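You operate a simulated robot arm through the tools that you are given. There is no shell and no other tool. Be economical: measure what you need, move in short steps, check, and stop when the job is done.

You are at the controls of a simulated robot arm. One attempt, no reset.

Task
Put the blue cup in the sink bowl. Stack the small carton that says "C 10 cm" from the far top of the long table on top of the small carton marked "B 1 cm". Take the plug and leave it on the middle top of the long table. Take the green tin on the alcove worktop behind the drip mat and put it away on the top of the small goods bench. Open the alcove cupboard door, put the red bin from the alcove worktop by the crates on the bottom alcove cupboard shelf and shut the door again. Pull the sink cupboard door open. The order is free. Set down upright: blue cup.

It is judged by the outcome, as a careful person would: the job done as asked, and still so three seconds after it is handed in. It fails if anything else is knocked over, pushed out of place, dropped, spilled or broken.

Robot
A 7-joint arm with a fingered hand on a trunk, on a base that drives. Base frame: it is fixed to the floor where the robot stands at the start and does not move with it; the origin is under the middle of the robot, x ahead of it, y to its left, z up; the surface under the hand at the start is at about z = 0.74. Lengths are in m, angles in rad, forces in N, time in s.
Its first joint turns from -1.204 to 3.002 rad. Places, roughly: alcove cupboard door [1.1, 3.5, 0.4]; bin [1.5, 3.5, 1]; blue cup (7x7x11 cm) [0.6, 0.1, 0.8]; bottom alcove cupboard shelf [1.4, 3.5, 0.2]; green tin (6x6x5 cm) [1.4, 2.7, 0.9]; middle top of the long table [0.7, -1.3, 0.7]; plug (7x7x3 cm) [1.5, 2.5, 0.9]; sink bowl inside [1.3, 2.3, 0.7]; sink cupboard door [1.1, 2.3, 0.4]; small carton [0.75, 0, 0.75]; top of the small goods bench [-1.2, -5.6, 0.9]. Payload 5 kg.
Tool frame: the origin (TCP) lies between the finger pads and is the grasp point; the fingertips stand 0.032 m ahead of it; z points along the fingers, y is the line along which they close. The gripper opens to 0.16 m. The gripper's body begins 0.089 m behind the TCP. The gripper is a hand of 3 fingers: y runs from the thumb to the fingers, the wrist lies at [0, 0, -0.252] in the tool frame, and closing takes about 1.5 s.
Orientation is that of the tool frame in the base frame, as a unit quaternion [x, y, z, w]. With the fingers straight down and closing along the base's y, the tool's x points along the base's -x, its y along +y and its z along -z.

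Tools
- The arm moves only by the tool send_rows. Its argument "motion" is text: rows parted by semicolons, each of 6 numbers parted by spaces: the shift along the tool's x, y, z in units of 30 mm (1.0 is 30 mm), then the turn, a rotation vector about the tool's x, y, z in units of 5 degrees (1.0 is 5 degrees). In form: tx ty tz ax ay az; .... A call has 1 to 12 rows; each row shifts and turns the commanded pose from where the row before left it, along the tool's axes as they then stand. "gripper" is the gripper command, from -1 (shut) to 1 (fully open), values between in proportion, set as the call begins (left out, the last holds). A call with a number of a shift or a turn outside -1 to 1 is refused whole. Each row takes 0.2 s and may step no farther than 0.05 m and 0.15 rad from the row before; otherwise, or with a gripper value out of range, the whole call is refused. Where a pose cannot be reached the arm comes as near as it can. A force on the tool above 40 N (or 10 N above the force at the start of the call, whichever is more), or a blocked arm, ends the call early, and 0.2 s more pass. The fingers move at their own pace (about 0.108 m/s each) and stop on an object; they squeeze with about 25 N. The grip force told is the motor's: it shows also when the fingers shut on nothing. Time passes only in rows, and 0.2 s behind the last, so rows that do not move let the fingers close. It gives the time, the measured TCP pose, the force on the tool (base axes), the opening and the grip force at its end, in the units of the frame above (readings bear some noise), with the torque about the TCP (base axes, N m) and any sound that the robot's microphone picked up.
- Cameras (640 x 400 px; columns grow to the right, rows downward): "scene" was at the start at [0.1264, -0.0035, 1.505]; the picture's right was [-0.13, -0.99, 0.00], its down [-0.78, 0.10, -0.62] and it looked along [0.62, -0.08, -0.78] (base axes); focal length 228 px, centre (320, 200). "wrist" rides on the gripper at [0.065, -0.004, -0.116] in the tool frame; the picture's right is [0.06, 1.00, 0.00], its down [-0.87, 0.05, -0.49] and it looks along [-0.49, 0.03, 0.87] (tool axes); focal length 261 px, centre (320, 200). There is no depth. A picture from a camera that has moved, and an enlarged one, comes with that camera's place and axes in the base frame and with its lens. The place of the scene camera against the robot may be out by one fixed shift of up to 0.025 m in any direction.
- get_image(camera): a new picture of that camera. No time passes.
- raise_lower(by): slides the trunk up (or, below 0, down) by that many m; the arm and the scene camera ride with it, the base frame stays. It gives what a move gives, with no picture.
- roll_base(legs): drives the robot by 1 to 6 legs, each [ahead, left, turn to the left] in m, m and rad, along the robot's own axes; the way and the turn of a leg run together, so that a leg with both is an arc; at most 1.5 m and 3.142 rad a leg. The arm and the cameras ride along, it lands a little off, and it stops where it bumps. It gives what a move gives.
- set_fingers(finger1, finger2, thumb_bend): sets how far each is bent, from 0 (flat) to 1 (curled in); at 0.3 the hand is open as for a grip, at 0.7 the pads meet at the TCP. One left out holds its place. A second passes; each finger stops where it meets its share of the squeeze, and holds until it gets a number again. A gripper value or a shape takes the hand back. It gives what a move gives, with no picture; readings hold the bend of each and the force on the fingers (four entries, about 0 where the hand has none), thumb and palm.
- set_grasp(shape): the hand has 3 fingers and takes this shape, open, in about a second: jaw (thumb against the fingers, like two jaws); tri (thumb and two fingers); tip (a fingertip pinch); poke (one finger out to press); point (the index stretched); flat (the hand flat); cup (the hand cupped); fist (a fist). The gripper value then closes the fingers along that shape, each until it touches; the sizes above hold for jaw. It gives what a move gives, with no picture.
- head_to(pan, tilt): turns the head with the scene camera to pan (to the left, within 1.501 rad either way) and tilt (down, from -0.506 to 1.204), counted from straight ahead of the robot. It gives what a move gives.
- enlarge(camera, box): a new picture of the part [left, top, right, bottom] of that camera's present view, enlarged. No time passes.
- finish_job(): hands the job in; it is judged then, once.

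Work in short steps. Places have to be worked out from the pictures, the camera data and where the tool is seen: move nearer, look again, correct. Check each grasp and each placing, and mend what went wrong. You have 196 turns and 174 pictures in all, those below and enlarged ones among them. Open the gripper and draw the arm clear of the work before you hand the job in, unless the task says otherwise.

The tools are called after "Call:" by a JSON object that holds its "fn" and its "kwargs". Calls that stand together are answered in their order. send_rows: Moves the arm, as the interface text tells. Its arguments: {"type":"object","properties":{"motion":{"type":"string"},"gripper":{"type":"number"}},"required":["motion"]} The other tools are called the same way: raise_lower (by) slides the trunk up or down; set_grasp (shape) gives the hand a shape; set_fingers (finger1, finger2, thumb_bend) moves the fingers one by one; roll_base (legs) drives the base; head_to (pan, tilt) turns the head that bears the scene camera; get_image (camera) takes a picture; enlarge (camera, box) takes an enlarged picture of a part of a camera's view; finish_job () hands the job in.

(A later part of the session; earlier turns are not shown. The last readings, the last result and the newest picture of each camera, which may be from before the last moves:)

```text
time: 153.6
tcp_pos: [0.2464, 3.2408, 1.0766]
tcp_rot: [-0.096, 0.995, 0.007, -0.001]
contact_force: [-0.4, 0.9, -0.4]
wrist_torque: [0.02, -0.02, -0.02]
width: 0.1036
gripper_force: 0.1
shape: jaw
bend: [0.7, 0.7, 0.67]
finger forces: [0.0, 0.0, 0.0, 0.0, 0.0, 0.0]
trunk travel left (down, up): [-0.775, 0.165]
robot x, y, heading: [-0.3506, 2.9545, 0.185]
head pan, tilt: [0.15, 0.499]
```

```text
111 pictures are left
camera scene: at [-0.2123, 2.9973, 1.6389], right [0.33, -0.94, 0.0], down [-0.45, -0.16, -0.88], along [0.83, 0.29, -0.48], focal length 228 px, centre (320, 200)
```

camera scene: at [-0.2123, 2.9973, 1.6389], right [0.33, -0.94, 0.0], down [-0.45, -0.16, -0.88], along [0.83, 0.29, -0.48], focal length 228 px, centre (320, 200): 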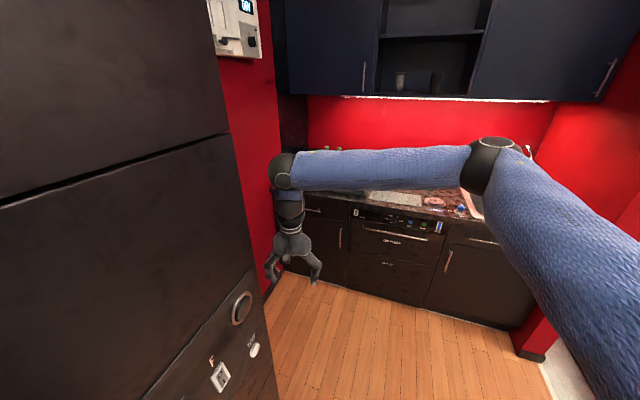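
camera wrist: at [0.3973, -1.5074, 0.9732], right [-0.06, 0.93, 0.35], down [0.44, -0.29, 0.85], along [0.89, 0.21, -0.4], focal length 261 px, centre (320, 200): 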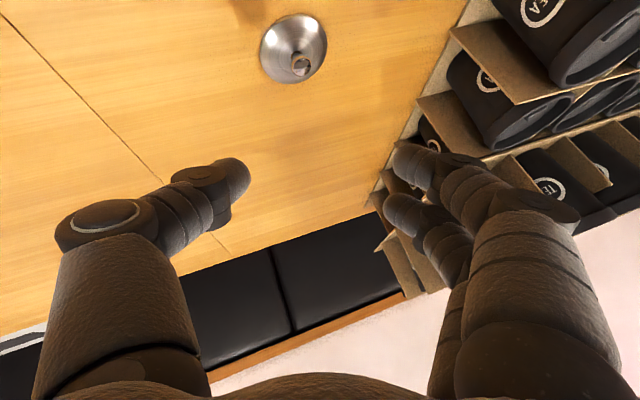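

I bumped the tall black cabinet on the left with the base, so I back off to the right and straighten the heading, then approach the alcove centrally.

Call:
{"fn": "roll_base", "kwargs": {"legs": [[0.0, -0.3, -0.185], [0.45, 0, 0]]}}

Call:
{"fn": "head_to", "kwargs": {"pan": 0.45, "tilt": 0.6}}

Call:
{"fn": "get_image", "kwargs": {"camera": "scene"}}

```text
time: 157.9
tcp_pos: [0.7654, 2.8354, 1.0762]
tcp_rot: [-0.004, 1.0, 0.008, -0.001]
contact_force: [0.8, 0.2, -0.8]
wrist_torque: [-0.02, 0.0, 0.02]
width: 0.1039
gripper_force: 0.0
shape: jaw
bend: [0.7, 0.7, 0.67]
finger forces: [0.1, 0.0, 0.0, 0.1, 0.0, 0.0]
trunk travel left (down, up): [-0.775, 0.165]
robot x, y, heading: [0.1274, 2.6629, 0.006]
head pan, tilt: [0.15, 0.499]
```

```text
time: 158.7
tcp_pos: [0.7648, 2.8354, 1.0772]
tcp_rot: [-0.004, 1.0, 0.007, 0.0]
contact_force: [0.6, -0.6, 0.0]
wrist_torque: [0.02, -0.02, 0.0]
width: 0.1037
gripper_force: 0.0
shape: jaw
bend: [0.7, 0.7, 0.67]
finger forces: [0.1, 0.0, 0.0, 0.0, 0.0, 0.0]
trunk travel left (down, up): [-0.775, 0.165]
robot x, y, heading: [0.124, 2.654, 0.005]
head pan, tilt: [0.45, 0.6]
```

```text
110 pictures are left
camera scene: at [0.2577, 2.7049, 1.6299], right [0.44, -0.9, 0.0], down [-0.51, -0.25, -0.83], along [0.74, 0.36, -0.56], focal length 228 px, centre (320, 200)
```

scene: 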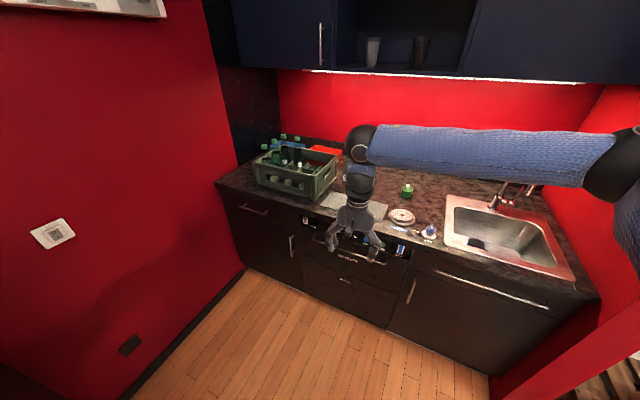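

I enlarge the counter's left part to see the bin and crate.

Call:
{"fn": "enlarge", "kwargs": {"camera": "scene", "box": [210, 110, 430, 300]}}

```text
2.11 times, centred on (320, 205) of scene
camera zoom: at [0.2577, 2.7049, 1.6299], right [0.44, -0.9, 0.0], down [-0.51, -0.25, -0.83], along [0.74, 0.36, -0.56], focal length 481 px, centre (320, 190)
```

zoom: 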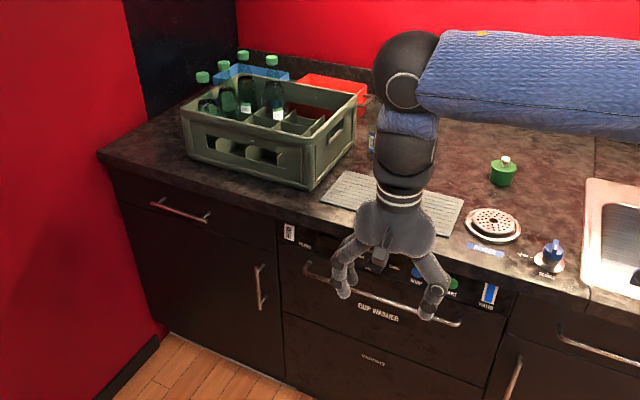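

The alcove door's vertical bar handle is at about (1.03, 3.28), z 0.53–0.72. I lower the trunk and turn the hand to point forward so that it can grip this bar.

Call:
{"fn": "raise_lower", "kwargs": {"by": -0.45}}

Call:
{"fn": "send_rows", "kwargs": {"motion": "0 0 0 0 -1 0;0 0 0 0 -1 0;0 0 0 0 -1 0;0 0 0 0 -1 0;0 0 0 0 -1 0;0 0 0 0 -1 0;0 0 0 0 -1 0;0 0 0 0 -1 0;0 0 0 0 -1 0"}}

Call:
{"fn": "send_rows", "kwargs": {"motion": "0 0 0 0 -1 0;0 0 0 0 -1 0;0 0 0 0 -1 0;0 0 0 0 -1 0;0 0 0 0 -1 0;0 0 0 0 -1 0;0 0 0 0 -1 0"}}

Call:
{"fn": "get_image", "kwargs": {"camera": "scene"}}

Call:
{"fn": "get_image", "kwargs": {"camera": "wrist"}}

```text
refused: -0.45 is not a number from -0.4 to 0.4
```

```text
time: 160.7
tcp_pos: [0.7657, 2.837, 1.0788]
tcp_rot: [-0.001, 0.923, 0.008, 0.384]
contact_force: [-0.4, -0.1, 0.2]
wrist_torque: [-0.03, -0.01, 0.0]
width: 0.1037
gripper_force: 0.1
shape: jaw
bend: [0.7, 0.7, 0.67]
finger forces: [0.0, 0.0, 0.0, 0.0, 0.1, 0.1]
trunk travel left (down, up): [-0.775, 0.165]
robot x, y, heading: [0.1259, 2.6595, 0.003]
head pan, tilt: [0.45, 0.6]
```

```text
time: 162.3
tcp_pos: [0.8312, 2.8153, 1.1092]
tcp_rot: [-0.004, 0.831, 0.016, 0.557]
contact_force: [0.9, 0.0, 0.2]
wrist_torque: [0.0, 0.0, -0.01]
width: 0.1035
gripper_force: 0.0
shape: jaw
bend: [0.7, 0.7, 0.67]
finger forces: [0.0, 0.0, 0.0, 0.0, 0.0, 0.0]
out of reach, approached as far as the arm can: row 3, 4, 5, 6, 7
trunk travel left (down, up): [-0.775, 0.165]
robot x, y, heading: [0.1265, 2.6598, 0.003]
head pan, tilt: [0.45, 0.6]
```

```text
108 pictures are left
camera scene: at [0.2579, 2.7053, 1.6299], right [0.44, -0.9, 0.0], down [-0.51, -0.25, -0.82], along [0.74, 0.36, -0.57], focal length 228 px, centre (320, 200)
```

scene: 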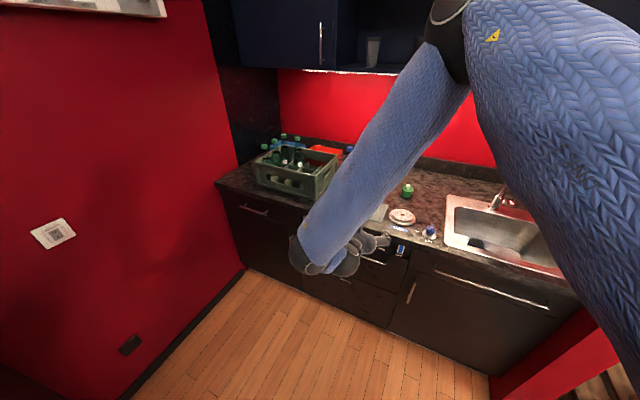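

```text
107 pictures are left
camera wrist: at [0.7, 2.8097, 1.0939], right [-0.05, 1.0, -0.04], down [-0.12, 0.03, 0.99], along [0.99, 0.05, 0.12], focal length 261 px, centre (320, 200)
```

wrist: 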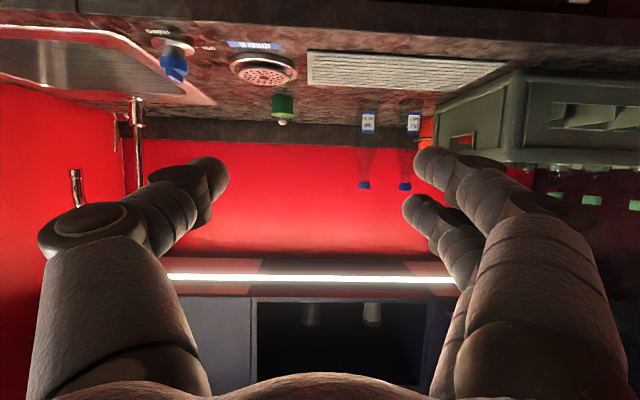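

The hand is tilted to 68°, limited because it's close to the body. I lower the trunk 0.4 and drive nearer to the door handle, then continue.

Call:
{"fn": "raise_lower", "kwargs": {"by": -0.4}}

Call:
{"fn": "roll_base", "kwargs": {"legs": [[0.08, 0.2, 0]]}}

Call:
{"fn": "get_image", "kwargs": {"camera": "scene"}}

```text
time: 166.1
tcp_pos: [0.832, 2.8155, 0.7097]
tcp_rot: [-0.005, 0.831, 0.017, 0.555]
contact_force: [0.0, -1.1, -0.9]
wrist_torque: [0.01, 0.02, -0.03]
width: 0.1037
gripper_force: 0.0
shape: jaw
bend: [0.7, 0.7, 0.67]
finger forces: [0.0, 0.0, 0.1, 0.0, 0.0, 0.0]
trunk travel left (down, up): [-0.375, 0.565]
robot x, y, heading: [0.1295, 2.6603, 0.005]
head pan, tilt: [0.45, 0.6]
```

```text
time: 167.8
tcp_pos: [0.9122, 3.0152, 0.7094]
tcp_rot: [-0.003, 0.832, 0.015, 0.555]
contact_force: [0.4, -0.6, 0.3]
wrist_torque: [0.01, 0.02, -0.05]
width: 0.1035
gripper_force: 0.0
shape: jaw
bend: [0.7, 0.7, 0.67]
finger forces: [0.1, 0.0, 0.0, 0.0, 0.0, 0.1]
trunk travel left (down, up): [-0.375, 0.565]
robot x, y, heading: [0.2108, 2.8605, 0.001]
head pan, tilt: [0.45, 0.6]
```

```text
106 pictures are left
camera scene: at [0.3381, 2.9072, 1.2298], right [0.44, -0.9, 0.0], down [-0.51, -0.25, -0.82], along [0.74, 0.36, -0.57], focal length 228 px, centre (320, 200)
```

scene: 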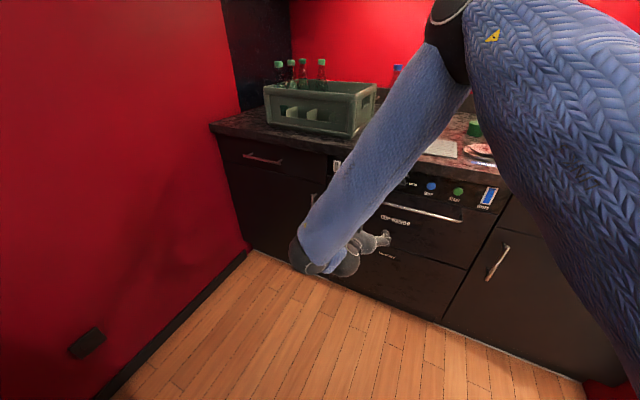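

I move the hand left towards the door handle and look through the wrist camera.

Call:
{"fn": "send_rows", "kwargs": {"motion": "0 1 0 0 0 0;0 1 0 0 0 0;0 1 0 0 0 0;0 1 0 0 0 0;0 1 0 0 0 0;0 1 0 0 0 0;0 1 0 0 0 0;0 1 0 0 0 0", "gripper": 0}}

Call:
{"fn": "get_image", "kwargs": {"camera": "wrist"}}

```text
time: 169.6
tcp_pos: [0.9834, 3.2173, 0.7405]
tcp_rot: [-0.006, 0.833, 0.019, 0.553]
contact_force: [-0.1, 0.1, 1.1]
wrist_torque: [0.03, 0.02, -0.01]
width: 0.0807
gripper_force: 0.2
shape: jaw
bend: [0.72, 0.72, 0.7]
finger forces: [0.0, 0.1, 0.0, 0.0, 0.0, 0.1]
out of reach, approached as far as the arm can: row 1, 2, 3, 4, 5, 6, 7, 8
trunk travel left (down, up): [-0.375, 0.565]
robot x, y, heading: [0.2099, 2.8615, -0.003]
head pan, tilt: [0.45, 0.6]
```

```text
105 pictures are left
camera wrist: at [0.8514, 3.2108, 0.7263], right [-0.05, 1.0, -0.03], down [-0.12, 0.03, 0.99], along [0.99, 0.06, 0.12], focal length 261 px, centre (320, 200)
```

wrist: 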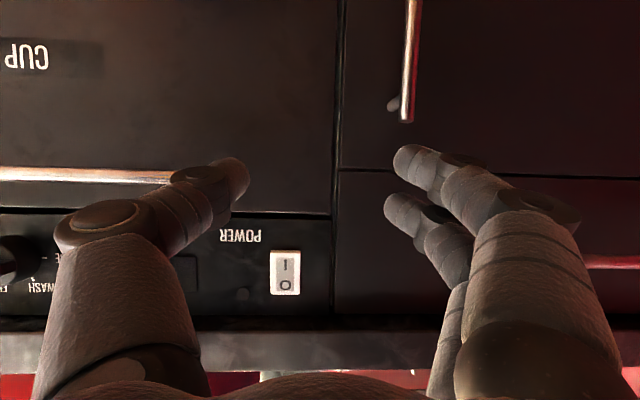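

The handle's top end is at about (1.03, 3.28, 0.69). I back the hand away from the doors, ease the over-asked tilt, and lower the trunk so that the forearm is flatter.

Call:
{"fn": "send_rows", "kwargs": {"motion": "0 0 -0.9 0 0.8 0;0 0 -0.9 0 0.8 0;0 0 -0.9 0 0.8 0;0 0 0 0 0 0"}}

Call:
{"fn": "raise_lower", "kwargs": {"by": -0.3}}

Call:
{"fn": "send_rows", "kwargs": {"motion": "-0.9 0 -0.39 0 0 0;-0.9 0 -0.39 0 0 0;-0.9 0 -0.39 0 0 0;-0.9 0 -0.39 0 0 0;-0.9 0 -0.39 0 0 0;0 0 0 0 0 0"}}

Call:
{"fn": "get_image", "kwargs": {"camera": "wrist"}}

Call:
{"fn": "get_image", "kwargs": {"camera": "scene"}}

```text
time: 170.6
tcp_pos: [0.9092, 3.2185, 0.7764]
tcp_rot: [-0.004, 0.885, 0.015, 0.465]
contact_force: [-0.2, 0.5, -0.1]
wrist_torque: [0.0, -0.01, 0.0]
width: 0.0807
gripper_force: 0.0
shape: jaw
bend: [0.72, 0.72, 0.7]
finger forces: [0.1, 0.1, 0.0, 0.1, 0.1, 0.0]
trunk travel left (down, up): [-0.375, 0.565]
robot x, y, heading: [0.2067, 2.8621, 0.003]
head pan, tilt: [0.45, 0.6]
```

```text
time: 173.6
tcp_pos: [0.9085, 3.2174, 0.4765]
tcp_rot: [-0.004, 0.885, 0.015, 0.466]
contact_force: [-0.3, 0.4, -0.1]
wrist_torque: [-0.04, 0.03, 0.02]
width: 0.0805
gripper_force: 0.0
shape: jaw
bend: [0.72, 0.72, 0.7]
finger forces: [0.0, 0.0, 0.0, 0.0, 0.0, 0.1]
trunk travel left (down, up): [-0.075, 0.865]
robot x, y, heading: [0.205, 2.8636, -0.0]
head pan, tilt: [0.45, 0.6]
```

```text
time: 175.0
tcp_pos: [0.9367, 3.2156, 0.622]
tcp_rot: [-0.004, 0.885, 0.015, 0.466]
contact_force: [-0.2, 0.1, 0.3]
wrist_torque: [0.0, 0.02, -0.01]
width: 0.0808
gripper_force: 0.0
shape: jaw
bend: [0.72, 0.72, 0.7]
finger forces: [0.0, 0.0, 0.0, 0.0, 0.0, 0.0]
trunk travel left (down, up): [-0.075, 0.865]
robot x, y, heading: [0.2031, 2.8623, 0.003]
head pan, tilt: [0.45, 0.6]
```

```text
104 pictures are left
camera wrist: at [0.8041, 3.21, 0.6346], right [-0.06, 1.0, -0.03], down [0.09, 0.03, 1.0], along [0.99, 0.05, -0.09], focal length 261 px, centre (320, 200)
```

wrist: 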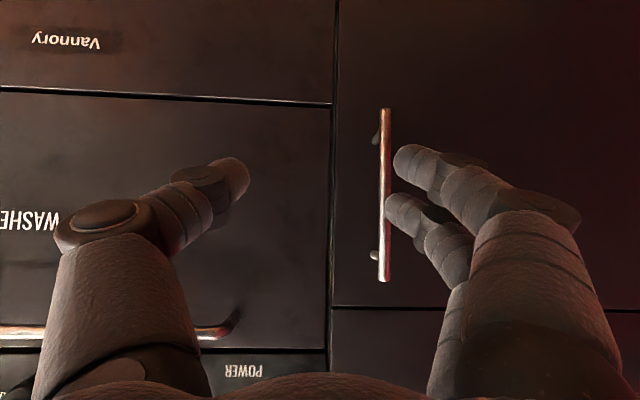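

```text
103 pictures are left
camera scene: at [0.3378, 2.9068, 0.9299], right [0.44, -0.9, 0.0], down [-0.51, -0.25, -0.82], along [0.74, 0.36, -0.57], focal length 228 px, centre (320, 200)
```

scene: 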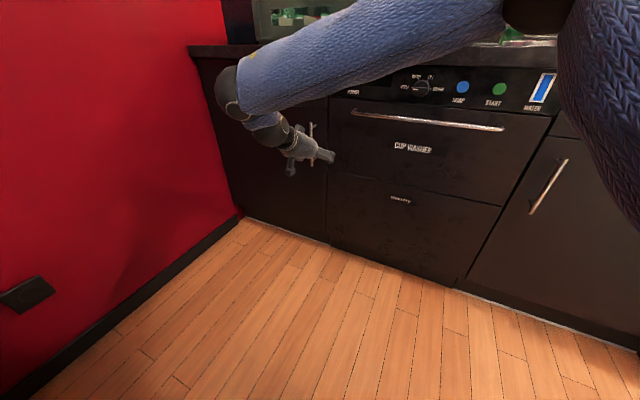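

The handle runs at y=3.28, z 0.52–0.69. I shift 6 cm left to centre on it, then move forward so the bar comes between the pads.

Call:
{"fn": "send_rows", "kwargs": {"motion": "0 0.7 0 0 0 0;0 0.7 0 0 0 0;0 0.7 0 0 0 0;-0.29 0 0.59 0 0 0;-0.29 0 0.59 0 0 0;-0.29 0 0.59 0 0 0;-0.29 0 0.59 0 0 0;0 0 0 0 0 0"}}

Call:
{"fn": "get_image", "kwargs": {"camera": "wrist"}}

```text
time: 176.8
tcp_pos: [1.0144, 3.2802, 0.6105]
tcp_rot: [-0.004, 0.885, 0.016, 0.466]
contact_force: [0.3, -0.5, -0.2]
wrist_torque: [0.02, -0.03, -0.02]
width: 0.0806
gripper_force: 0.1
shape: jaw
bend: [0.72, 0.72, 0.7]
finger forces: [0.1, 0.0, 0.0, 0.0, 0.0, 0.0]
trunk travel left (down, up): [-0.075, 0.865]
robot x, y, heading: [0.2048, 2.8648, 0.005]
head pan, tilt: [0.45, 0.6]
```

```text
102 pictures are left
camera wrist: at [0.8827, 3.2738, 0.6236], right [-0.06, 1.0, -0.03], down [0.09, 0.03, 1.0], along [0.99, 0.05, -0.09], focal length 261 px, centre (320, 200)
```

wrist: 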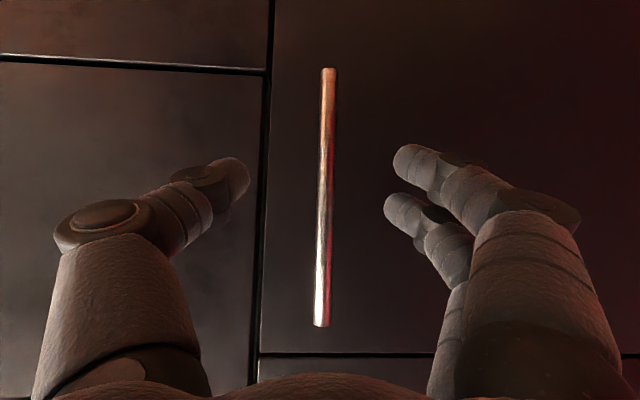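

From its apparent length the bar is at x≈1.05. I advance 2 cm more and close.

Call:
{"fn": "send_rows", "kwargs": {"motion": "-0.19 0 0.275 0 0 0;-0.19 0 0.275 0 0 0;0 0 0 0 0 0"}}

Call:
{"fn": "send_rows", "kwargs": {"motion": "0 0 0 0 0 0;0 0 0 0 0 0;0 0 0 0 0 0;0 0 0 0 0 0;0 0 0 0 0 0;0 0 0 0 0 0", "gripper": -1}}

Call:
{"fn": "get_image", "kwargs": {"camera": "wrist"}}

```text
time: 177.6
tcp_pos: [1.0341, 3.281, 0.6107]
tcp_rot: [-0.003, 0.885, 0.014, 0.466]
contact_force: [0.7, 0.4, 0.6]
wrist_torque: [-0.01, 0.0, -0.01]
width: 0.0806
gripper_force: 0.1
shape: jaw
bend: [0.72, 0.72, 0.7]
finger forces: [0.0, 0.0, 0.0, 0.0, 0.0, 0.0]
trunk travel left (down, up): [-0.075, 0.865]
robot x, y, heading: [0.2057, 2.8612, -0.002]
head pan, tilt: [0.45, 0.6]
```

```text
time: 179.0
tcp_pos: [1.0356, 3.2803, 0.6107]
tcp_rot: [-0.004, 0.885, 0.015, 0.466]
contact_force: [0.0, 0.5, -1.4]
wrist_torque: [-0.01, 0.12, 0.03]
width: 0.0034
gripper_force: 24.6
shape: jaw
bend: [0.71, 0.72, 0.7]
finger forces: [10.1, 11.3, 0.0, 0.0, 20.9, 0.0]
trunk travel left (down, up): [-0.075, 0.865]
robot x, y, heading: [0.2102, 2.8625, 0.0]
head pan, tilt: [0.45, 0.6]
```

```text
101 pictures are left
camera wrist: at [0.9026, 3.2738, 0.623], right [-0.06, 1.0, -0.03], down [0.09, 0.03, 1.0], along [0.99, 0.05, -0.09], focal length 261 px, centre (320, 200)
```

wrist: 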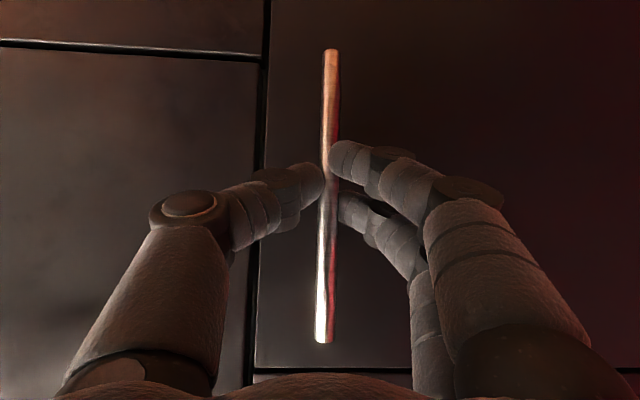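

The bar is gripped. The hinge is at about (1.08, 3.76), so I pull along the door's arc, turning with it, for 24°.

Call:
{"fn": "send_rows", "kwargs": {"motion": "0.63 0.07 -0.917 0.66 0 0.454;0.63 0.07 -0.917 0.66 0 0.454;0.63 0.07 -0.917 0.66 0 0.454;0.63 0.07 -0.917 0.66 0 0.454;0.63 0.07 -0.917 0.66 0 0.454;0.63 0.07 -0.917 0.66 0 0.454"}}

Call:
{"fn": "get_image", "kwargs": {"camera": "wrist"}}

Call:
{"fn": "get_image", "kwargs": {"camera": "scene"}}

```text
time: 179.6
tcp_pos: [0.9745, 3.2759, 0.6132]
tcp_rot: [0.048, 0.885, -0.004, 0.463]
contact_force: [8.5, 38.5, -0.2]
wrist_torque: [0.61, 0.04, 0.86]
width: 0.0024
gripper_force: 24.7
shape: jaw
bend: [0.67, 0.66, 0.75]
finger forces: [20.3, 22.4, 0.0, 0.0, 0.0, 0.0]
out of reach, approached as far as the arm can: row 2, 3
trunk travel left (down, up): [-0.075, 0.865]
robot x, y, heading: [0.2047, 2.8603, 0.008]
head pan, tilt: [0.45, 0.6]
stopped in row 3: the force on the tool passed its limit at 46 N (the readings are from after the stop); the commanded pose is now the measured one
```

```text
100 pictures are left
camera wrist: at [0.8421, 3.2831, 0.6268], right [0.05, 1.0, -0.01], down [0.1, 0.01, 1.0], along [0.99, -0.05, -0.1], focal length 261 px, centre (320, 200)
```

wrist: 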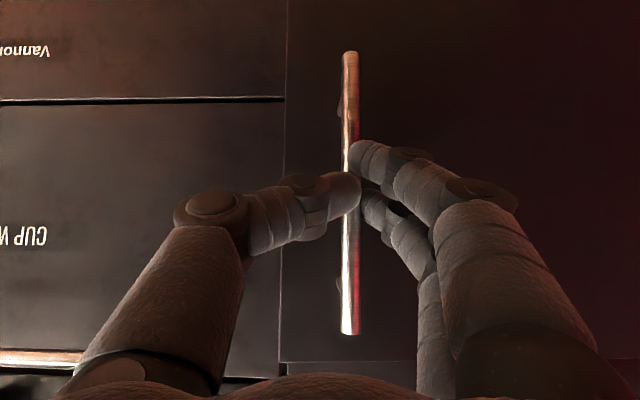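

```text
99 pictures are left
camera scene: at [0.3383, 2.9092, 0.9297], right [0.44, -0.9, 0.0], down [-0.51, -0.25, -0.82], along [0.74, 0.36, -0.57], focal length 228 px, centre (320, 200)
```

scene: 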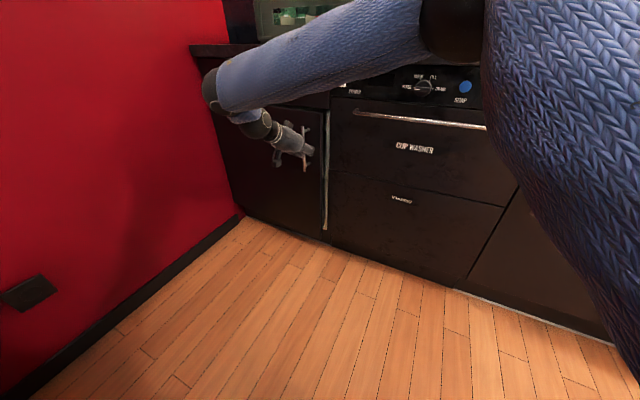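

The door is ajar about 6 cm, but the arm is at its inner limit and pushed sideways. I relieve it leftwards and continue the pull by driving the base back.

Call:
{"fn": "send_rows", "kwargs": {"motion": "0 0.3 0 0 0 0;0 0 0 0 0 0"}}

Call:
{"fn": "roll_base", "kwargs": {"legs": [[-0.07, 0.01, 0]]}}

Call:
{"fn": "get_image", "kwargs": {"camera": "wrist"}}

```text
time: 180.2
tcp_pos: [0.9755, 3.2716, 0.6131]
tcp_rot: [0.05, 0.885, -0.006, 0.463]
contact_force: [8.4, 43.4, 1.7]
wrist_torque: [0.65, -0.04, 0.93]
width: 0.0037
gripper_force: 25.4
shape: jaw
bend: [0.66, 0.65, 0.75]
finger forces: [23.0, 24.8, 0.0, 0.1, 0.0, 0.0]
out of reach, approached as far as the arm can: row 1
trunk travel left (down, up): [-0.075, 0.865]
robot x, y, heading: [0.2069, 2.8625, 0.007]
head pan, tilt: [0.45, 0.6]
```

```text
time: 181.2
tcp_pos: [0.9052, 3.2816, 0.6131]
tcp_rot: [0.049, 0.885, -0.005, 0.463]
contact_force: [15.8, 47.8, 4.7]
wrist_torque: [0.8, -0.18, 0.89]
width: 0.0048
gripper_force: 25.2
shape: jaw
bend: [0.63, 0.61, 0.75]
finger forces: [23.5, 29.6, 0.0, 0.0, 0.0, 0.0]
trunk travel left (down, up): [-0.075, 0.865]
robot x, y, heading: [0.1371, 2.8714, 0.002]
head pan, tilt: [0.45, 0.6]
```

```text
98 pictures are left
camera wrist: at [0.7727, 3.2897, 0.6271], right [0.06, 1.0, -0.02], down [0.1, 0.01, 1.0], along [0.99, -0.06, -0.1], focal length 261 px, centre (320, 200)
```

wrist: 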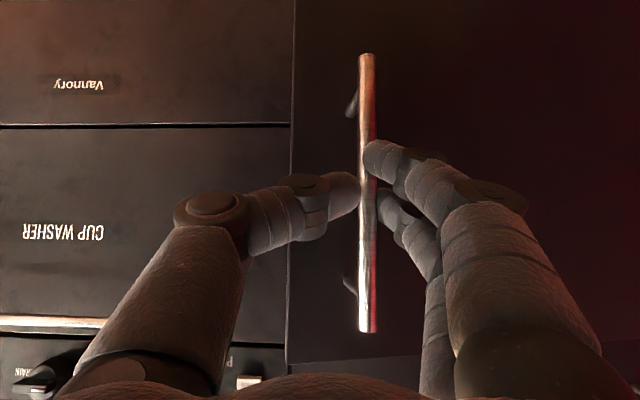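

The door follows; the sideways load shows that the hand must go further left, which the base can do. I move the base left, then back and left along the arc.

Call:
{"fn": "roll_base", "kwargs": {"legs": [[0, 0.035, 0], [-0.06, 0.025, 0]]}}

Call:
{"fn": "get_image", "kwargs": {"camera": "wrist"}}

Call:
{"fn": "get_image", "kwargs": {"camera": "scene"}}

```text
time: 182.7
tcp_pos: [0.8427, 3.3387, 0.6164]
tcp_rot: [0.05, 0.885, -0.004, 0.462]
contact_force: [-9.0, -20.8, 11.4]
wrist_torque: [-0.51, -0.16, -0.71]
width: 0.0008
gripper_force: 25.2
shape: jaw
bend: [0.73, 0.73, 0.7]
finger forces: [0.1, 4.5, 0.0, 0.1, 33.4, 0.0]
trunk travel left (down, up): [-0.075, 0.865]
robot x, y, heading: [0.0744, 2.9319, 0.004]
head pan, tilt: [0.45, 0.6]
```

```text
97 pictures are left
camera wrist: at [0.7101, 3.347, 0.6292], right [0.06, 1.0, -0.01], down [0.09, 0.01, 1.0], along [0.99, -0.06, -0.09], focal length 261 px, centre (320, 200)
```

wrist: 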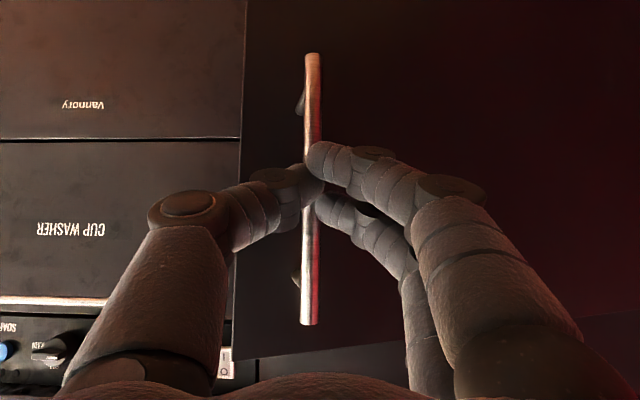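

```text
96 pictures are left
camera scene: at [0.204, 2.9754, 0.9301], right [0.44, -0.9, 0.0], down [-0.51, -0.25, -0.83], along [0.74, 0.36, -0.56], focal length 228 px, centre (320, 200)
```

scene: 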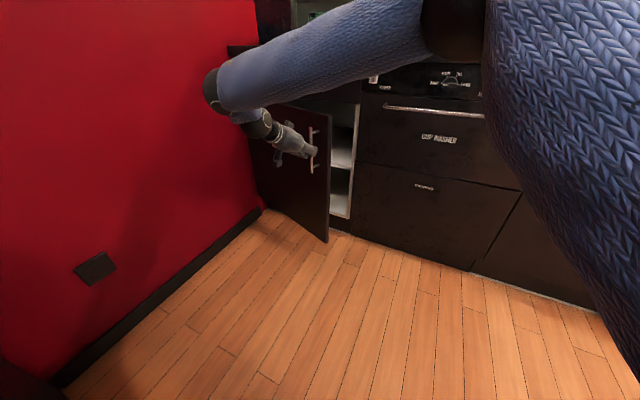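

The door is open about 28°. I release the handle, back off, then shift right so as to push the door wider from its inside.

Call:
{"fn": "send_rows", "kwargs": {"motion": "0 0 0 0 0 0;0 0 0 0 0 0;0 0 0 0 0 0;0 0 0 0 0 0;0 0 0 0 0 0", "gripper": 0.1}}

Call:
{"fn": "roll_base", "kwargs": {"legs": [[-0.15, 0, 0], [0, -0.3, 0]]}}

Call:
{"fn": "get_image", "kwargs": {"camera": "wrist"}}

Call:
{"fn": "get_image", "kwargs": {"camera": "scene"}}

```text
time: 183.9
tcp_pos: [0.8419, 3.3399, 0.6156]
tcp_rot: [0.05, 0.885, -0.005, 0.462]
contact_force: [0.4, -0.3, -1.1]
wrist_torque: [-0.01, -0.03, 0.01]
width: 0.0872
gripper_force: 0.1
shape: jaw
bend: [0.72, 0.72, 0.7]
finger forces: [0.0, 0.0, 0.1, 0.0, 0.0, 0.1]
trunk travel left (down, up): [-0.075, 0.865]
robot x, y, heading: [0.073, 2.9273, 0.003]
head pan, tilt: [0.45, 0.6]
```

```text
time: 186.9
tcp_pos: [0.6924, 3.0332, 0.6144]
tcp_rot: [0.049, 0.885, -0.004, 0.462]
contact_force: [-1.0, 0.0, -0.6]
wrist_torque: [-0.04, -0.03, 0.01]
width: 0.0873
gripper_force: 0.1
shape: jaw
bend: [0.72, 0.72, 0.7]
finger forces: [0.1, 0.0, 0.1, 0.1, 0.0, 0.1]
trunk travel left (down, up): [-0.075, 0.865]
robot x, y, heading: [-0.0766, 2.6297, 0.009]
head pan, tilt: [0.45, 0.6]
```

```text
95 pictures are left
camera wrist: at [0.5601, 3.041, 0.628], right [0.06, 1.0, -0.01], down [0.1, 0.01, 1.0], along [0.99, -0.06, -0.1], focal length 261 px, centre (320, 200)
```

wrist: 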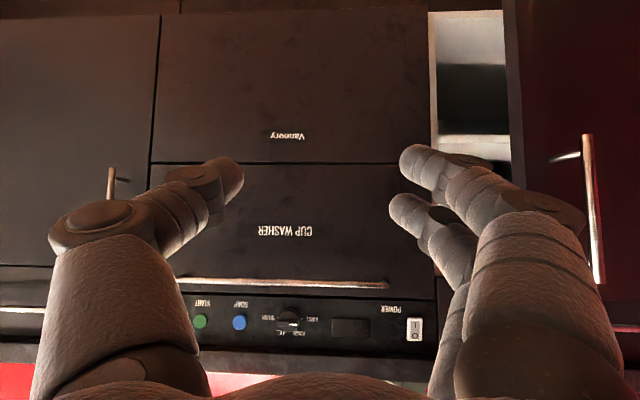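

```text
94 pictures are left
camera scene: at [0.0546, 2.6692, 0.9299], right [0.44, -0.9, 0.0], down [-0.51, -0.25, -0.82], along [0.74, 0.36, -0.57], focal length 228 px, centre (320, 200)
```

scene: 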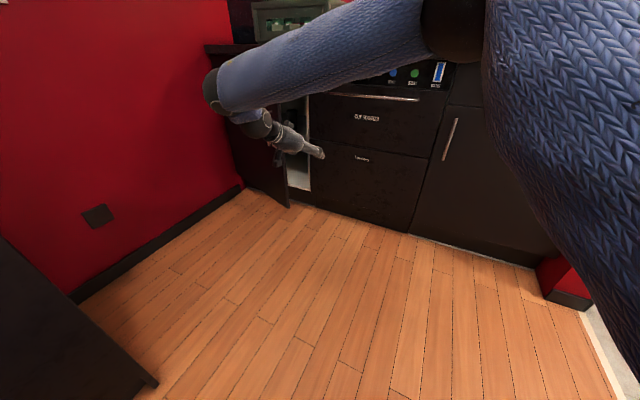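

The door stands about 20° open with its edge near (0.90, 3.265). I shape the hand with one finger out to hook behind the door edge, and turn the hand about 30° to the left.

Call:
{"fn": "set_grasp", "kwargs": {"shape": "poke"}}

Call:
{"fn": "send_rows", "kwargs": {"motion": "0 0 0 -0.74 0 -0.51;0 0 0 -0.74 0 -0.51;0 0 0 -0.74 0 -0.51;0 0 0 -0.74 0 -0.51;0 0 0 -0.74 0 -0.51;0 0 0 -0.74 0 -0.51;0 0 0 -0.74 0 -0.51;0 0 0 -0.74 0 -0.51"}}

Call:
{"fn": "get_image", "kwargs": {"camera": "wrist"}}

Call:
{"fn": "enlarge", "kwargs": {"camera": "scene", "box": [180, 20, 420, 220]}}

```text
time: 187.8
tcp_pos: [0.6934, 3.0319, 0.6142]
tcp_rot: [0.05, 0.885, -0.006, 0.462]
contact_force: [0.0, 0.0, 0.5]
wrist_torque: [-0.03, 0.01, 0.02]
width: 0.0
gripper_force: 0.0
shape: poke
bend: [1.0, 1.0, 0.46]
finger forces: [0.1, 0.0, 0.0, 0.0, 0.1, 0.0]
trunk travel left (down, up): [-0.075, 0.865]
robot x, y, heading: [-0.0775, 2.6263, 0.007]
head pan, tilt: [0.45, 0.6]
```

```text
time: 189.7
tcp_pos: [0.691, 3.0335, 0.614]
tcp_rot: [-0.226, 0.852, 0.138, 0.451]
contact_force: [-0.1, 0.1, -0.2]
wrist_torque: [-0.02, 0.02, 0.01]
width: 0.0002
gripper_force: 0.0
shape: poke
bend: [1.0, 1.0, 0.46]
finger forces: [0.0, 0.0, 0.0, 0.1, 0.0, 0.1]
trunk travel left (down, up): [-0.075, 0.865]
robot x, y, heading: [-0.0783, 2.6264, 0.003]
head pan, tilt: [0.45, 0.6]
```

```text
93 pictures are left
camera wrist: at [0.5796, 2.9623, 0.6251], right [-0.54, 0.84, -0.02], down [0.05, 0.05, 1.0], along [0.84, 0.54, -0.07], focal length 261 px, centre (320, 200)
```

wrist: 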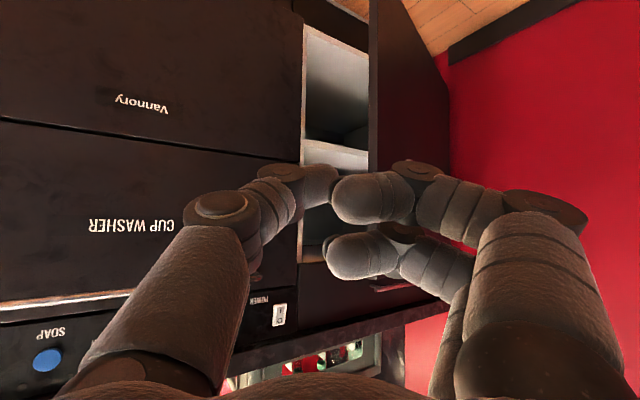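

```text
2.00 times, centred on (300, 120) of scene
camera zoom: at [0.0545, 2.6694, 0.9299], right [0.44, -0.9, 0.0], down [-0.51, -0.25, -0.82], along [0.74, 0.36, -0.57], focal length 457 px, centre (360, 360)
```

zoom: 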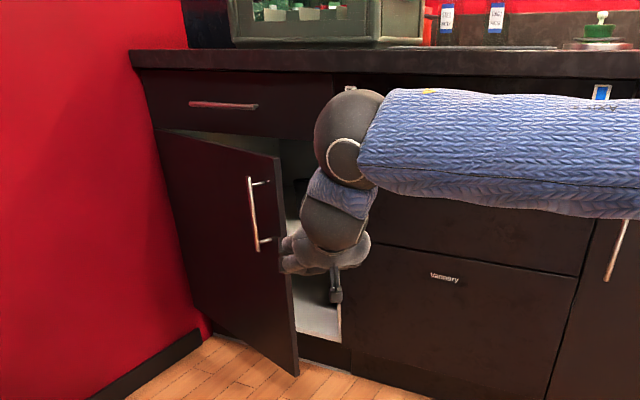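

I instead stretch both fingers straight and curl the thumb, giving a clean straight pusher on the left side of the hand.

Call:
{"fn": "set_fingers", "kwargs": {"finger1": 0.05, "finger2": 0.05, "thumb_bend": 0.9}}

Call:
{"fn": "get_image", "kwargs": {"camera": "wrist"}}

```text
time: 190.7
tcp_pos: [0.6927, 3.032, 0.6153]
tcp_rot: [-0.226, 0.852, 0.14, 0.451]
contact_force: [-1.3, 0.8, 0.2]
wrist_torque: [-0.04, -0.02, 0.04]
width: 0.0845
gripper_force: 0.1
shape: fingers
bend: [0.05, 0.05, 0.9]
finger forces: [0.1, 0.1, 0.0, 0.0, 0.0, 0.1]
trunk travel left (down, up): [-0.075, 0.865]
robot x, y, heading: [-0.0763, 2.6232, 0.008]
head pan, tilt: [0.45, 0.6]
```

```text
91 pictures are left
camera wrist: at [0.58, 2.9617, 0.6251], right [-0.54, 0.84, -0.02], down [0.05, 0.05, 1.0], along [0.84, 0.54, -0.07], focal length 261 px, centre (320, 200)
```

wrist: 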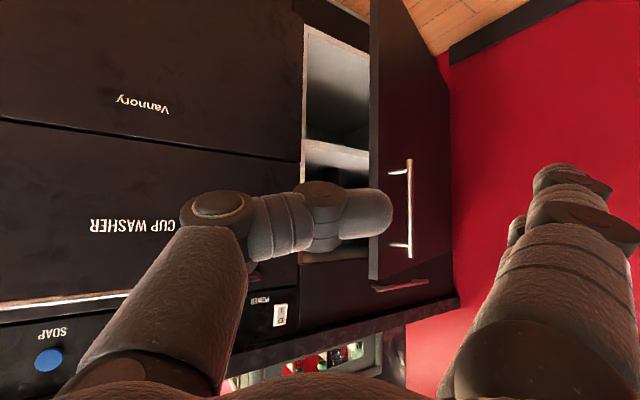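

The splayed fingers are too wide for the gap. I go back to a closed jaw, turn the hand further left (to about 50°), and advance beside the gap by base.

Call:
{"fn": "set_grasp", "kwargs": {"shape": "jaw"}}

Call:
{"fn": "send_rows", "kwargs": {"motion": "0 0 0 -0.824 0 -0.567;0 0 0 -0.824 0 -0.567;0 0 0 -0.824 0 -0.567;0 0 0 -0.824 0 -0.567;0 0 0 0 0 0;0 0 0 0 0 0;0 0 0 0 0 0;0 0 0 0 0 0", "gripper": -1}}

Call:
{"fn": "roll_base", "kwargs": {"legs": [[0.24, 0.07, 0]]}}

Call:
{"fn": "get_image", "kwargs": {"camera": "wrist"}}

Call:
{"fn": "get_image", "kwargs": {"camera": "scene"}}

```text
time: 191.6
tcp_pos: [0.6919, 3.033, 0.6145]
tcp_rot: [-0.226, 0.852, 0.14, 0.451]
contact_force: [0.5, 0.3, 0.1]
wrist_torque: [0.0, 0.0, -0.03]
width: 0.16
gripper_force: 0.0
shape: jaw
bend: [0.3, 0.3, 0.3]
finger forces: [0.1, 0.0, 0.0, 0.0, 0.0, 0.0]
trunk travel left (down, up): [-0.075, 0.865]
robot x, y, heading: [-0.0785, 2.6251, 0.004]
head pan, tilt: [0.45, 0.6]
```

```text
time: 193.3
tcp_pos: [0.6919, 3.033, 0.614]
tcp_rot: [-0.371, 0.797, 0.215, 0.426]
contact_force: [-0.4, -0.1, -0.1]
wrist_torque: [0.01, -0.05, 0.04]
width: 0.0
gripper_force: 25.0
shape: jaw
bend: [0.65, 0.65, 0.67]
finger forces: [0.0, 0.0, 0.0, 0.0, 0.1, 0.0]
trunk travel left (down, up): [-0.075, 0.865]
robot x, y, heading: [-0.0731, 2.6253, 0.007]
head pan, tilt: [0.45, 0.6]
```

```text
time: 195.2
tcp_pos: [0.9331, 3.1026, 0.6157]
tcp_rot: [-0.37, 0.797, 0.215, 0.426]
contact_force: [0.1, -0.7, 0.3]
wrist_torque: [-0.02, -0.02, 0.04]
width: 0.0002
gripper_force: 24.7
shape: jaw
bend: [0.65, 0.65, 0.67]
finger forces: [0.0, 0.0, 0.0, 0.0, 0.0, 0.0]
trunk travel left (down, up): [-0.075, 0.865]
robot x, y, heading: [0.1648, 2.6965, 0.002]
head pan, tilt: [0.45, 0.6]
```

```text
90 pictures are left
camera wrist: at [0.8513, 2.998, 0.6243], right [-0.79, 0.61, -0.03], down [0.02, 0.07, 1.0], along [0.61, 0.79, -0.06], focal length 261 px, centre (320, 200)
```

wrist: 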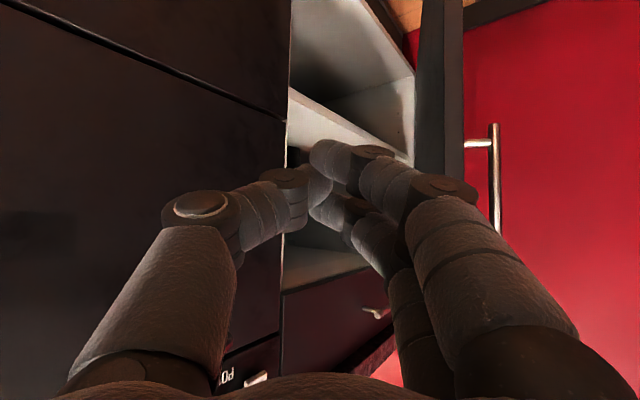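

```text
89 pictures are left
camera scene: at [0.2941, 2.74, 0.9299], right [0.44, -0.9, 0.0], down [-0.51, -0.25, -0.82], along [0.74, 0.36, -0.57], focal length 228 px, centre (320, 200)
```

scene: 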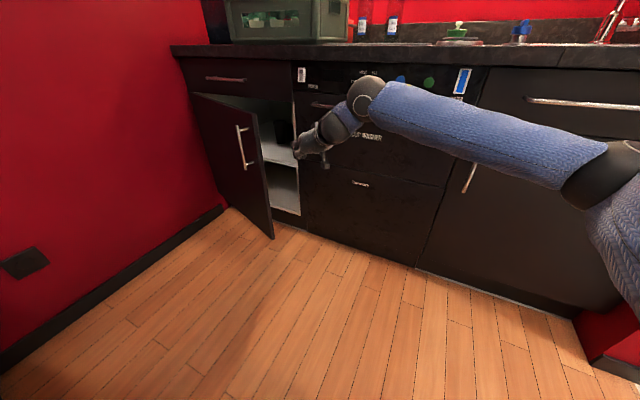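

The hand points into the gap with the door edge just to its left. I move the fingertips in behind the door's edge.

Call:
{"fn": "send_rows", "kwargs": {"motion": "-0.57 0.45 0.83 0 0 0;-0.57 0.45 0.83 0 0 0;-0.57 0.5 0.83 0 0 0;-0.57 0.5 0.83 0 0 0;-0.57 0.5 0.83 0 0 0"}}

Call:
{"fn": "get_image", "kwargs": {"camera": "wrist"}}

```text
time: 196.4
tcp_pos: [0.973, 3.2641, 0.6206]
tcp_rot: [-0.37, 0.797, 0.215, 0.426]
contact_force: [0.5, -1.1, -0.1]
wrist_torque: [-0.01, 0.03, 0.02]
width: 0.0002
gripper_force: 25.1
shape: jaw
bend: [0.65, 0.65, 0.67]
finger forces: [0.0, 0.0, 0.0, 0.0, 0.0, 0.1]
trunk travel left (down, up): [-0.075, 0.865]
robot x, y, heading: [0.1645, 2.6939, 0.004]
head pan, tilt: [0.45, 0.6]
```

```text
88 pictures are left
camera wrist: at [0.8925, 3.1589, 0.6304], right [-0.79, 0.61, -0.03], down [0.02, 0.06, 1.0], along [0.61, 0.79, -0.06], focal length 261 px, centre (320, 200)
```

wrist: 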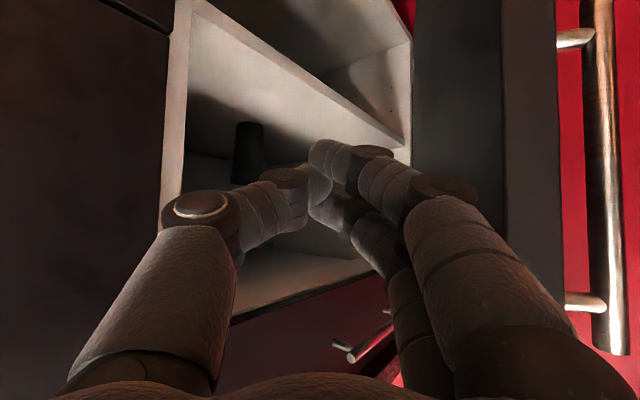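

The hand is behind the door edge. I sweep left along the tool's y axis, pushing the door open.

Call:
{"fn": "send_rows", "kwargs": {"motion": "0 0.9 0 0 0 0;0 0.9 0 0 0 0;0 0.9 0 0 0 0;0 0.9 0 0 0 0;0 0.9 0 0 0 0;0 0.9 0 0 0 0;0 0.9 0 0 0 0;0 0.9 0 0 0 0"}}

Call:
{"fn": "get_image", "kwargs": {"camera": "scene"}}

```text
time: 198.2
tcp_pos: [0.8388, 3.3738, 0.6263]
tcp_rot: [-0.37, 0.797, 0.214, 0.427]
contact_force: [-0.3, -0.2, -0.5]
wrist_torque: [0.01, 0.01, 0.0]
width: 0.0003
gripper_force: 24.9
shape: jaw
bend: [0.65, 0.65, 0.67]
finger forces: [0.0, 0.0, 0.0, 0.0, 0.1, 0.0]
out of reach, approached as far as the arm can: row 7, 8
trunk travel left (down, up): [-0.075, 0.865]
robot x, y, heading: [0.1598, 2.6911, 0.006]
head pan, tilt: [0.45, 0.6]
```

```text
87 pictures are left
camera scene: at [0.2941, 2.7401, 0.9299], right [0.44, -0.9, 0.0], down [-0.51, -0.25, -0.82], along [0.74, 0.36, -0.57], focal length 228 px, centre (320, 200)
```

scene: 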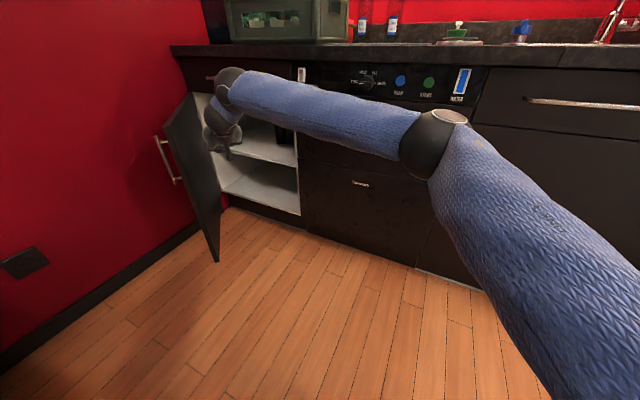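

The door is open past 50°. I push it further by moving the base left.

Call:
{"fn": "roll_base", "kwargs": {"legs": [[-0.03, 0.2, 0]]}}

Call:
{"fn": "get_image", "kwargs": {"camera": "scene"}}

```text
time: 199.8
tcp_pos: [0.8067, 3.574, 0.6263]
tcp_rot: [-0.371, 0.797, 0.215, 0.426]
contact_force: [-0.2, -0.4, -0.1]
wrist_torque: [0.03, -0.01, 0.03]
width: 0.0002
gripper_force: 25.1
shape: jaw
bend: [0.65, 0.64, 0.67]
finger forces: [0.0, 0.0, 0.1, 0.0, 0.0, 0.0]
trunk travel left (down, up): [-0.075, 0.865]
robot x, y, heading: [0.129, 2.8938, -0.002]
head pan, tilt: [0.45, 0.6]
```

```text
86 pictures are left
camera scene: at [0.2632, 2.9397, 0.9299], right [0.44, -0.9, 0.0], down [-0.51, -0.25, -0.82], along [0.74, 0.36, -0.57], focal length 228 px, centre (320, 200)
```

scene: 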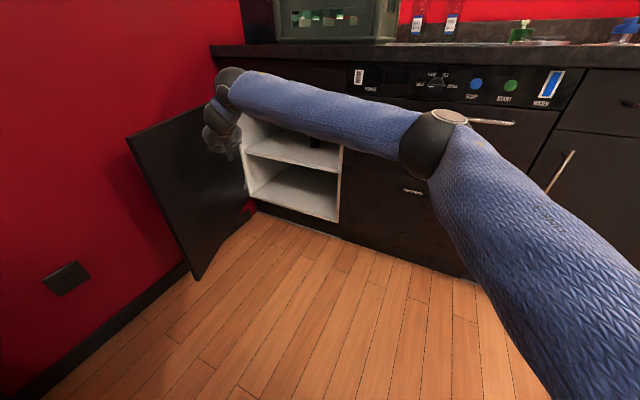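

The door now stands about 90° open and shows two shelves inside. I withdraw, raise the trunk, bring the hand back to pointing down, and look at the bin.

Call:
{"fn": "roll_base", "kwargs": {"legs": [[-0.25, -0.25, 0]]}}

Call:
{"fn": "raise_lower", "kwargs": {"by": 0.4}}

Call:
{"fn": "raise_lower", "kwargs": {"by": 0.35}}

Call:
{"fn": "head_to", "kwargs": {"pan": 0.5, "tilt": 0.45}}

Call:
{"fn": "get_image", "kwargs": {"camera": "scene"}}

```text
time: 202.0
tcp_pos: [0.5582, 3.3281, 0.6258]
tcp_rot: [-0.371, 0.797, 0.214, 0.426]
contact_force: [0.5, 0.5, 0.4]
wrist_torque: [-0.01, -0.02, 0.0]
width: 0.0004
gripper_force: 25.2
shape: jaw
bend: [0.65, 0.64, 0.67]
finger forces: [0.0, 0.1, 0.1, 0.0, 0.0, 0.0]
trunk travel left (down, up): [-0.075, 0.865]
robot x, y, heading: [-0.1165, 2.6468, 0.007]
head pan, tilt: [0.45, 0.6]
```

```text
time: 205.9
tcp_pos: [0.5593, 3.3273, 1.0241]
tcp_rot: [-0.37, 0.797, 0.214, 0.426]
contact_force: [-0.6, -0.4, 0.0]
wrist_torque: [0.07, 0.0, 0.02]
width: 0.0
gripper_force: 25.2
shape: jaw
bend: [0.65, 0.64, 0.67]
finger forces: [0.0, 0.0, 0.0, 0.0, 0.1, 0.0]
trunk travel left (down, up): [-0.475, 0.465]
robot x, y, heading: [-0.1134, 2.6443, 0.002]
head pan, tilt: [0.45, 0.6]
```

```text
time: 209.3
tcp_pos: [0.5598, 3.3282, 1.376]
tcp_rot: [-0.371, 0.798, 0.214, 0.425]
contact_force: [-0.5, 0.7, 0.2]
wrist_torque: [-0.02, 0.0, 0.0]
width: 0.0003
gripper_force: 25.2
shape: jaw
bend: [0.65, 0.64, 0.67]
finger forces: [0.0, 0.1, 0.0, 0.0, 0.1, 0.1]
trunk travel left (down, up): [-0.825, 0.115]
robot x, y, heading: [-0.116, 2.6473, 0.0]
head pan, tilt: [0.45, 0.6]
```

```text
time: 210.0
tcp_pos: [0.56, 3.3274, 1.3764]
tcp_rot: [-0.371, 0.797, 0.215, 0.426]
contact_force: [0.0, -0.4, -0.1]
wrist_torque: [-0.03, -0.01, 0.0]
width: 0.0001
gripper_force: 25.5
shape: jaw
bend: [0.65, 0.64, 0.67]
finger forces: [0.0, 0.0, 0.1, 0.0, 0.0, 0.0]
trunk travel left (down, up): [-0.825, 0.115]
robot x, y, heading: [-0.1167, 2.6466, 0.003]
head pan, tilt: [0.499, 0.45]
```

```text
85 pictures are left
camera scene: at [0.0164, 2.6986, 1.6934], right [0.48, -0.88, 0.0], down [-0.38, -0.21, -0.9], along [0.79, 0.43, -0.44], focal length 228 px, centre (320, 200)
```

scene: 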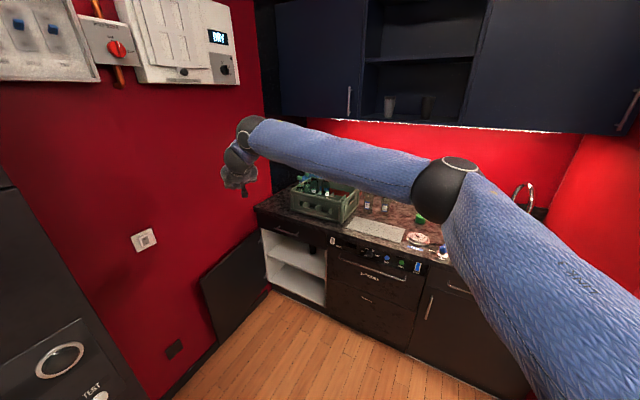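

The arm hides the bin. I turn the hand back to face forward with a moderate tilt, and approach so that the wrist camera can see the bin.

Call:
{"fn": "send_rows", "kwargs": {"motion": "0 0 0 0.824 0 0.567;0 0 0 0.824 0 0.567;0 0 0 0.824 0 0.567;0 0 0 0.824 0 0.567;0 0 0 0.824 0 0.567;0 0 0 0.824 0 0.567;0 0 0 0.824 0 0.567;0 0 0 0.824 0 0.567;0 0 0 0.824 0 0.567;0 0 0 0.824 0 0.567", "gripper": 1}}

Call:
{"fn": "send_rows", "kwargs": {"motion": "0 -0.5 0 0 1 0;0 -0.5 0 0 1 0;0 -0.5 0 0 1 0;0 -0.5 0 0 1 0"}}

Call:
{"fn": "roll_base", "kwargs": {"legs": [[0.3, 0.05, 0]]}}

Call:
{"fn": "get_image", "kwargs": {"camera": "wrist"}}

Call:
{"fn": "get_image", "kwargs": {"camera": "scene"}}

```text
time: 212.2
tcp_pos: [0.6115, 3.2691, 1.3602]
tcp_rot: [-0.245, 0.847, 0.149, 0.448]
contact_force: [0.3, 0.5, -0.3]
wrist_torque: [-0.03, -0.06, -0.01]
width: 0.1601
gripper_force: 0.0
shape: jaw
bend: [0.3, 0.3, 0.3]
finger forces: [0.0, 0.0, 0.0, 0.0, 0.0, 0.0]
out of reach, approached as far as the arm can: row 1, 2, 3, 5, 6, 7, 8, 9, 10
trunk travel left (down, up): [-0.825, 0.115]
robot x, y, heading: [-0.1148, 2.6464, 0.002]
head pan, tilt: [0.499, 0.45]
```

```text
time: 213.2
tcp_pos: [0.6413, 3.2156, 1.36]
tcp_rot: [-0.267, 0.911, 0.103, 0.296]
contact_force: [-1.4, 0.0, 0.2]
wrist_torque: [-0.04, -0.05, -0.01]
width: 0.1598
gripper_force: 0.0
shape: jaw
bend: [0.3, 0.3, 0.3]
finger forces: [0.1, 0.0, 0.1, 0.0, 0.0, 0.1]
trunk travel left (down, up): [-0.825, 0.115]
robot x, y, heading: [-0.1161, 2.6482, 0.006]
head pan, tilt: [0.499, 0.45]
```

```text
time: 215.2
tcp_pos: [0.9406, 3.2673, 1.3583]
tcp_rot: [-0.265, 0.912, 0.104, 0.295]
contact_force: [-0.6, 0.6, -0.3]
wrist_torque: [-0.01, -0.01, 0.02]
width: 0.1602
gripper_force: 0.2
shape: jaw
bend: [0.3, 0.3, 0.3]
finger forces: [0.0, 0.1, 0.1, 0.0, 0.0, 0.1]
trunk travel left (down, up): [-0.825, 0.115]
robot x, y, heading: [0.1807, 2.696, 0.002]
head pan, tilt: [0.499, 0.45]
```

```text
84 pictures are left
camera wrist: at [0.8425, 3.1966, 1.413], right [-0.59, 0.81, 0.0], down [0.33, 0.24, 0.91], along [0.74, 0.54, -0.41], focal length 261 px, centre (320, 200)
```

wrist: 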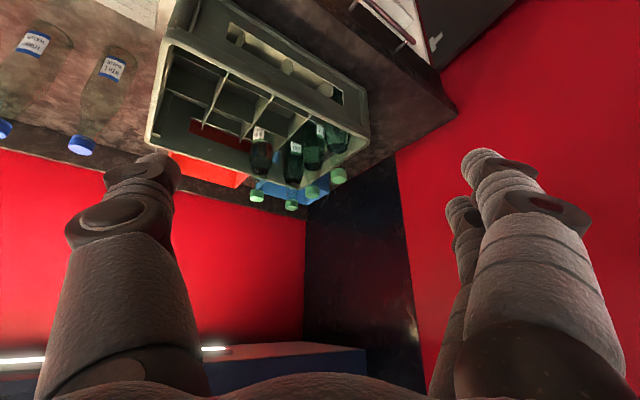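

```text
83 pictures are left
camera scene: at [0.313, 2.7491, 1.6934], right [0.48, -0.88, 0.0], down [-0.38, -0.21, -0.9], along [0.79, 0.43, -0.44], focal length 228 px, centre (320, 200)
```

scene: 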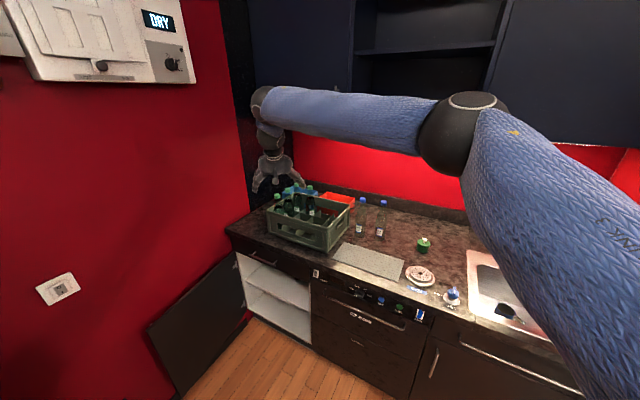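

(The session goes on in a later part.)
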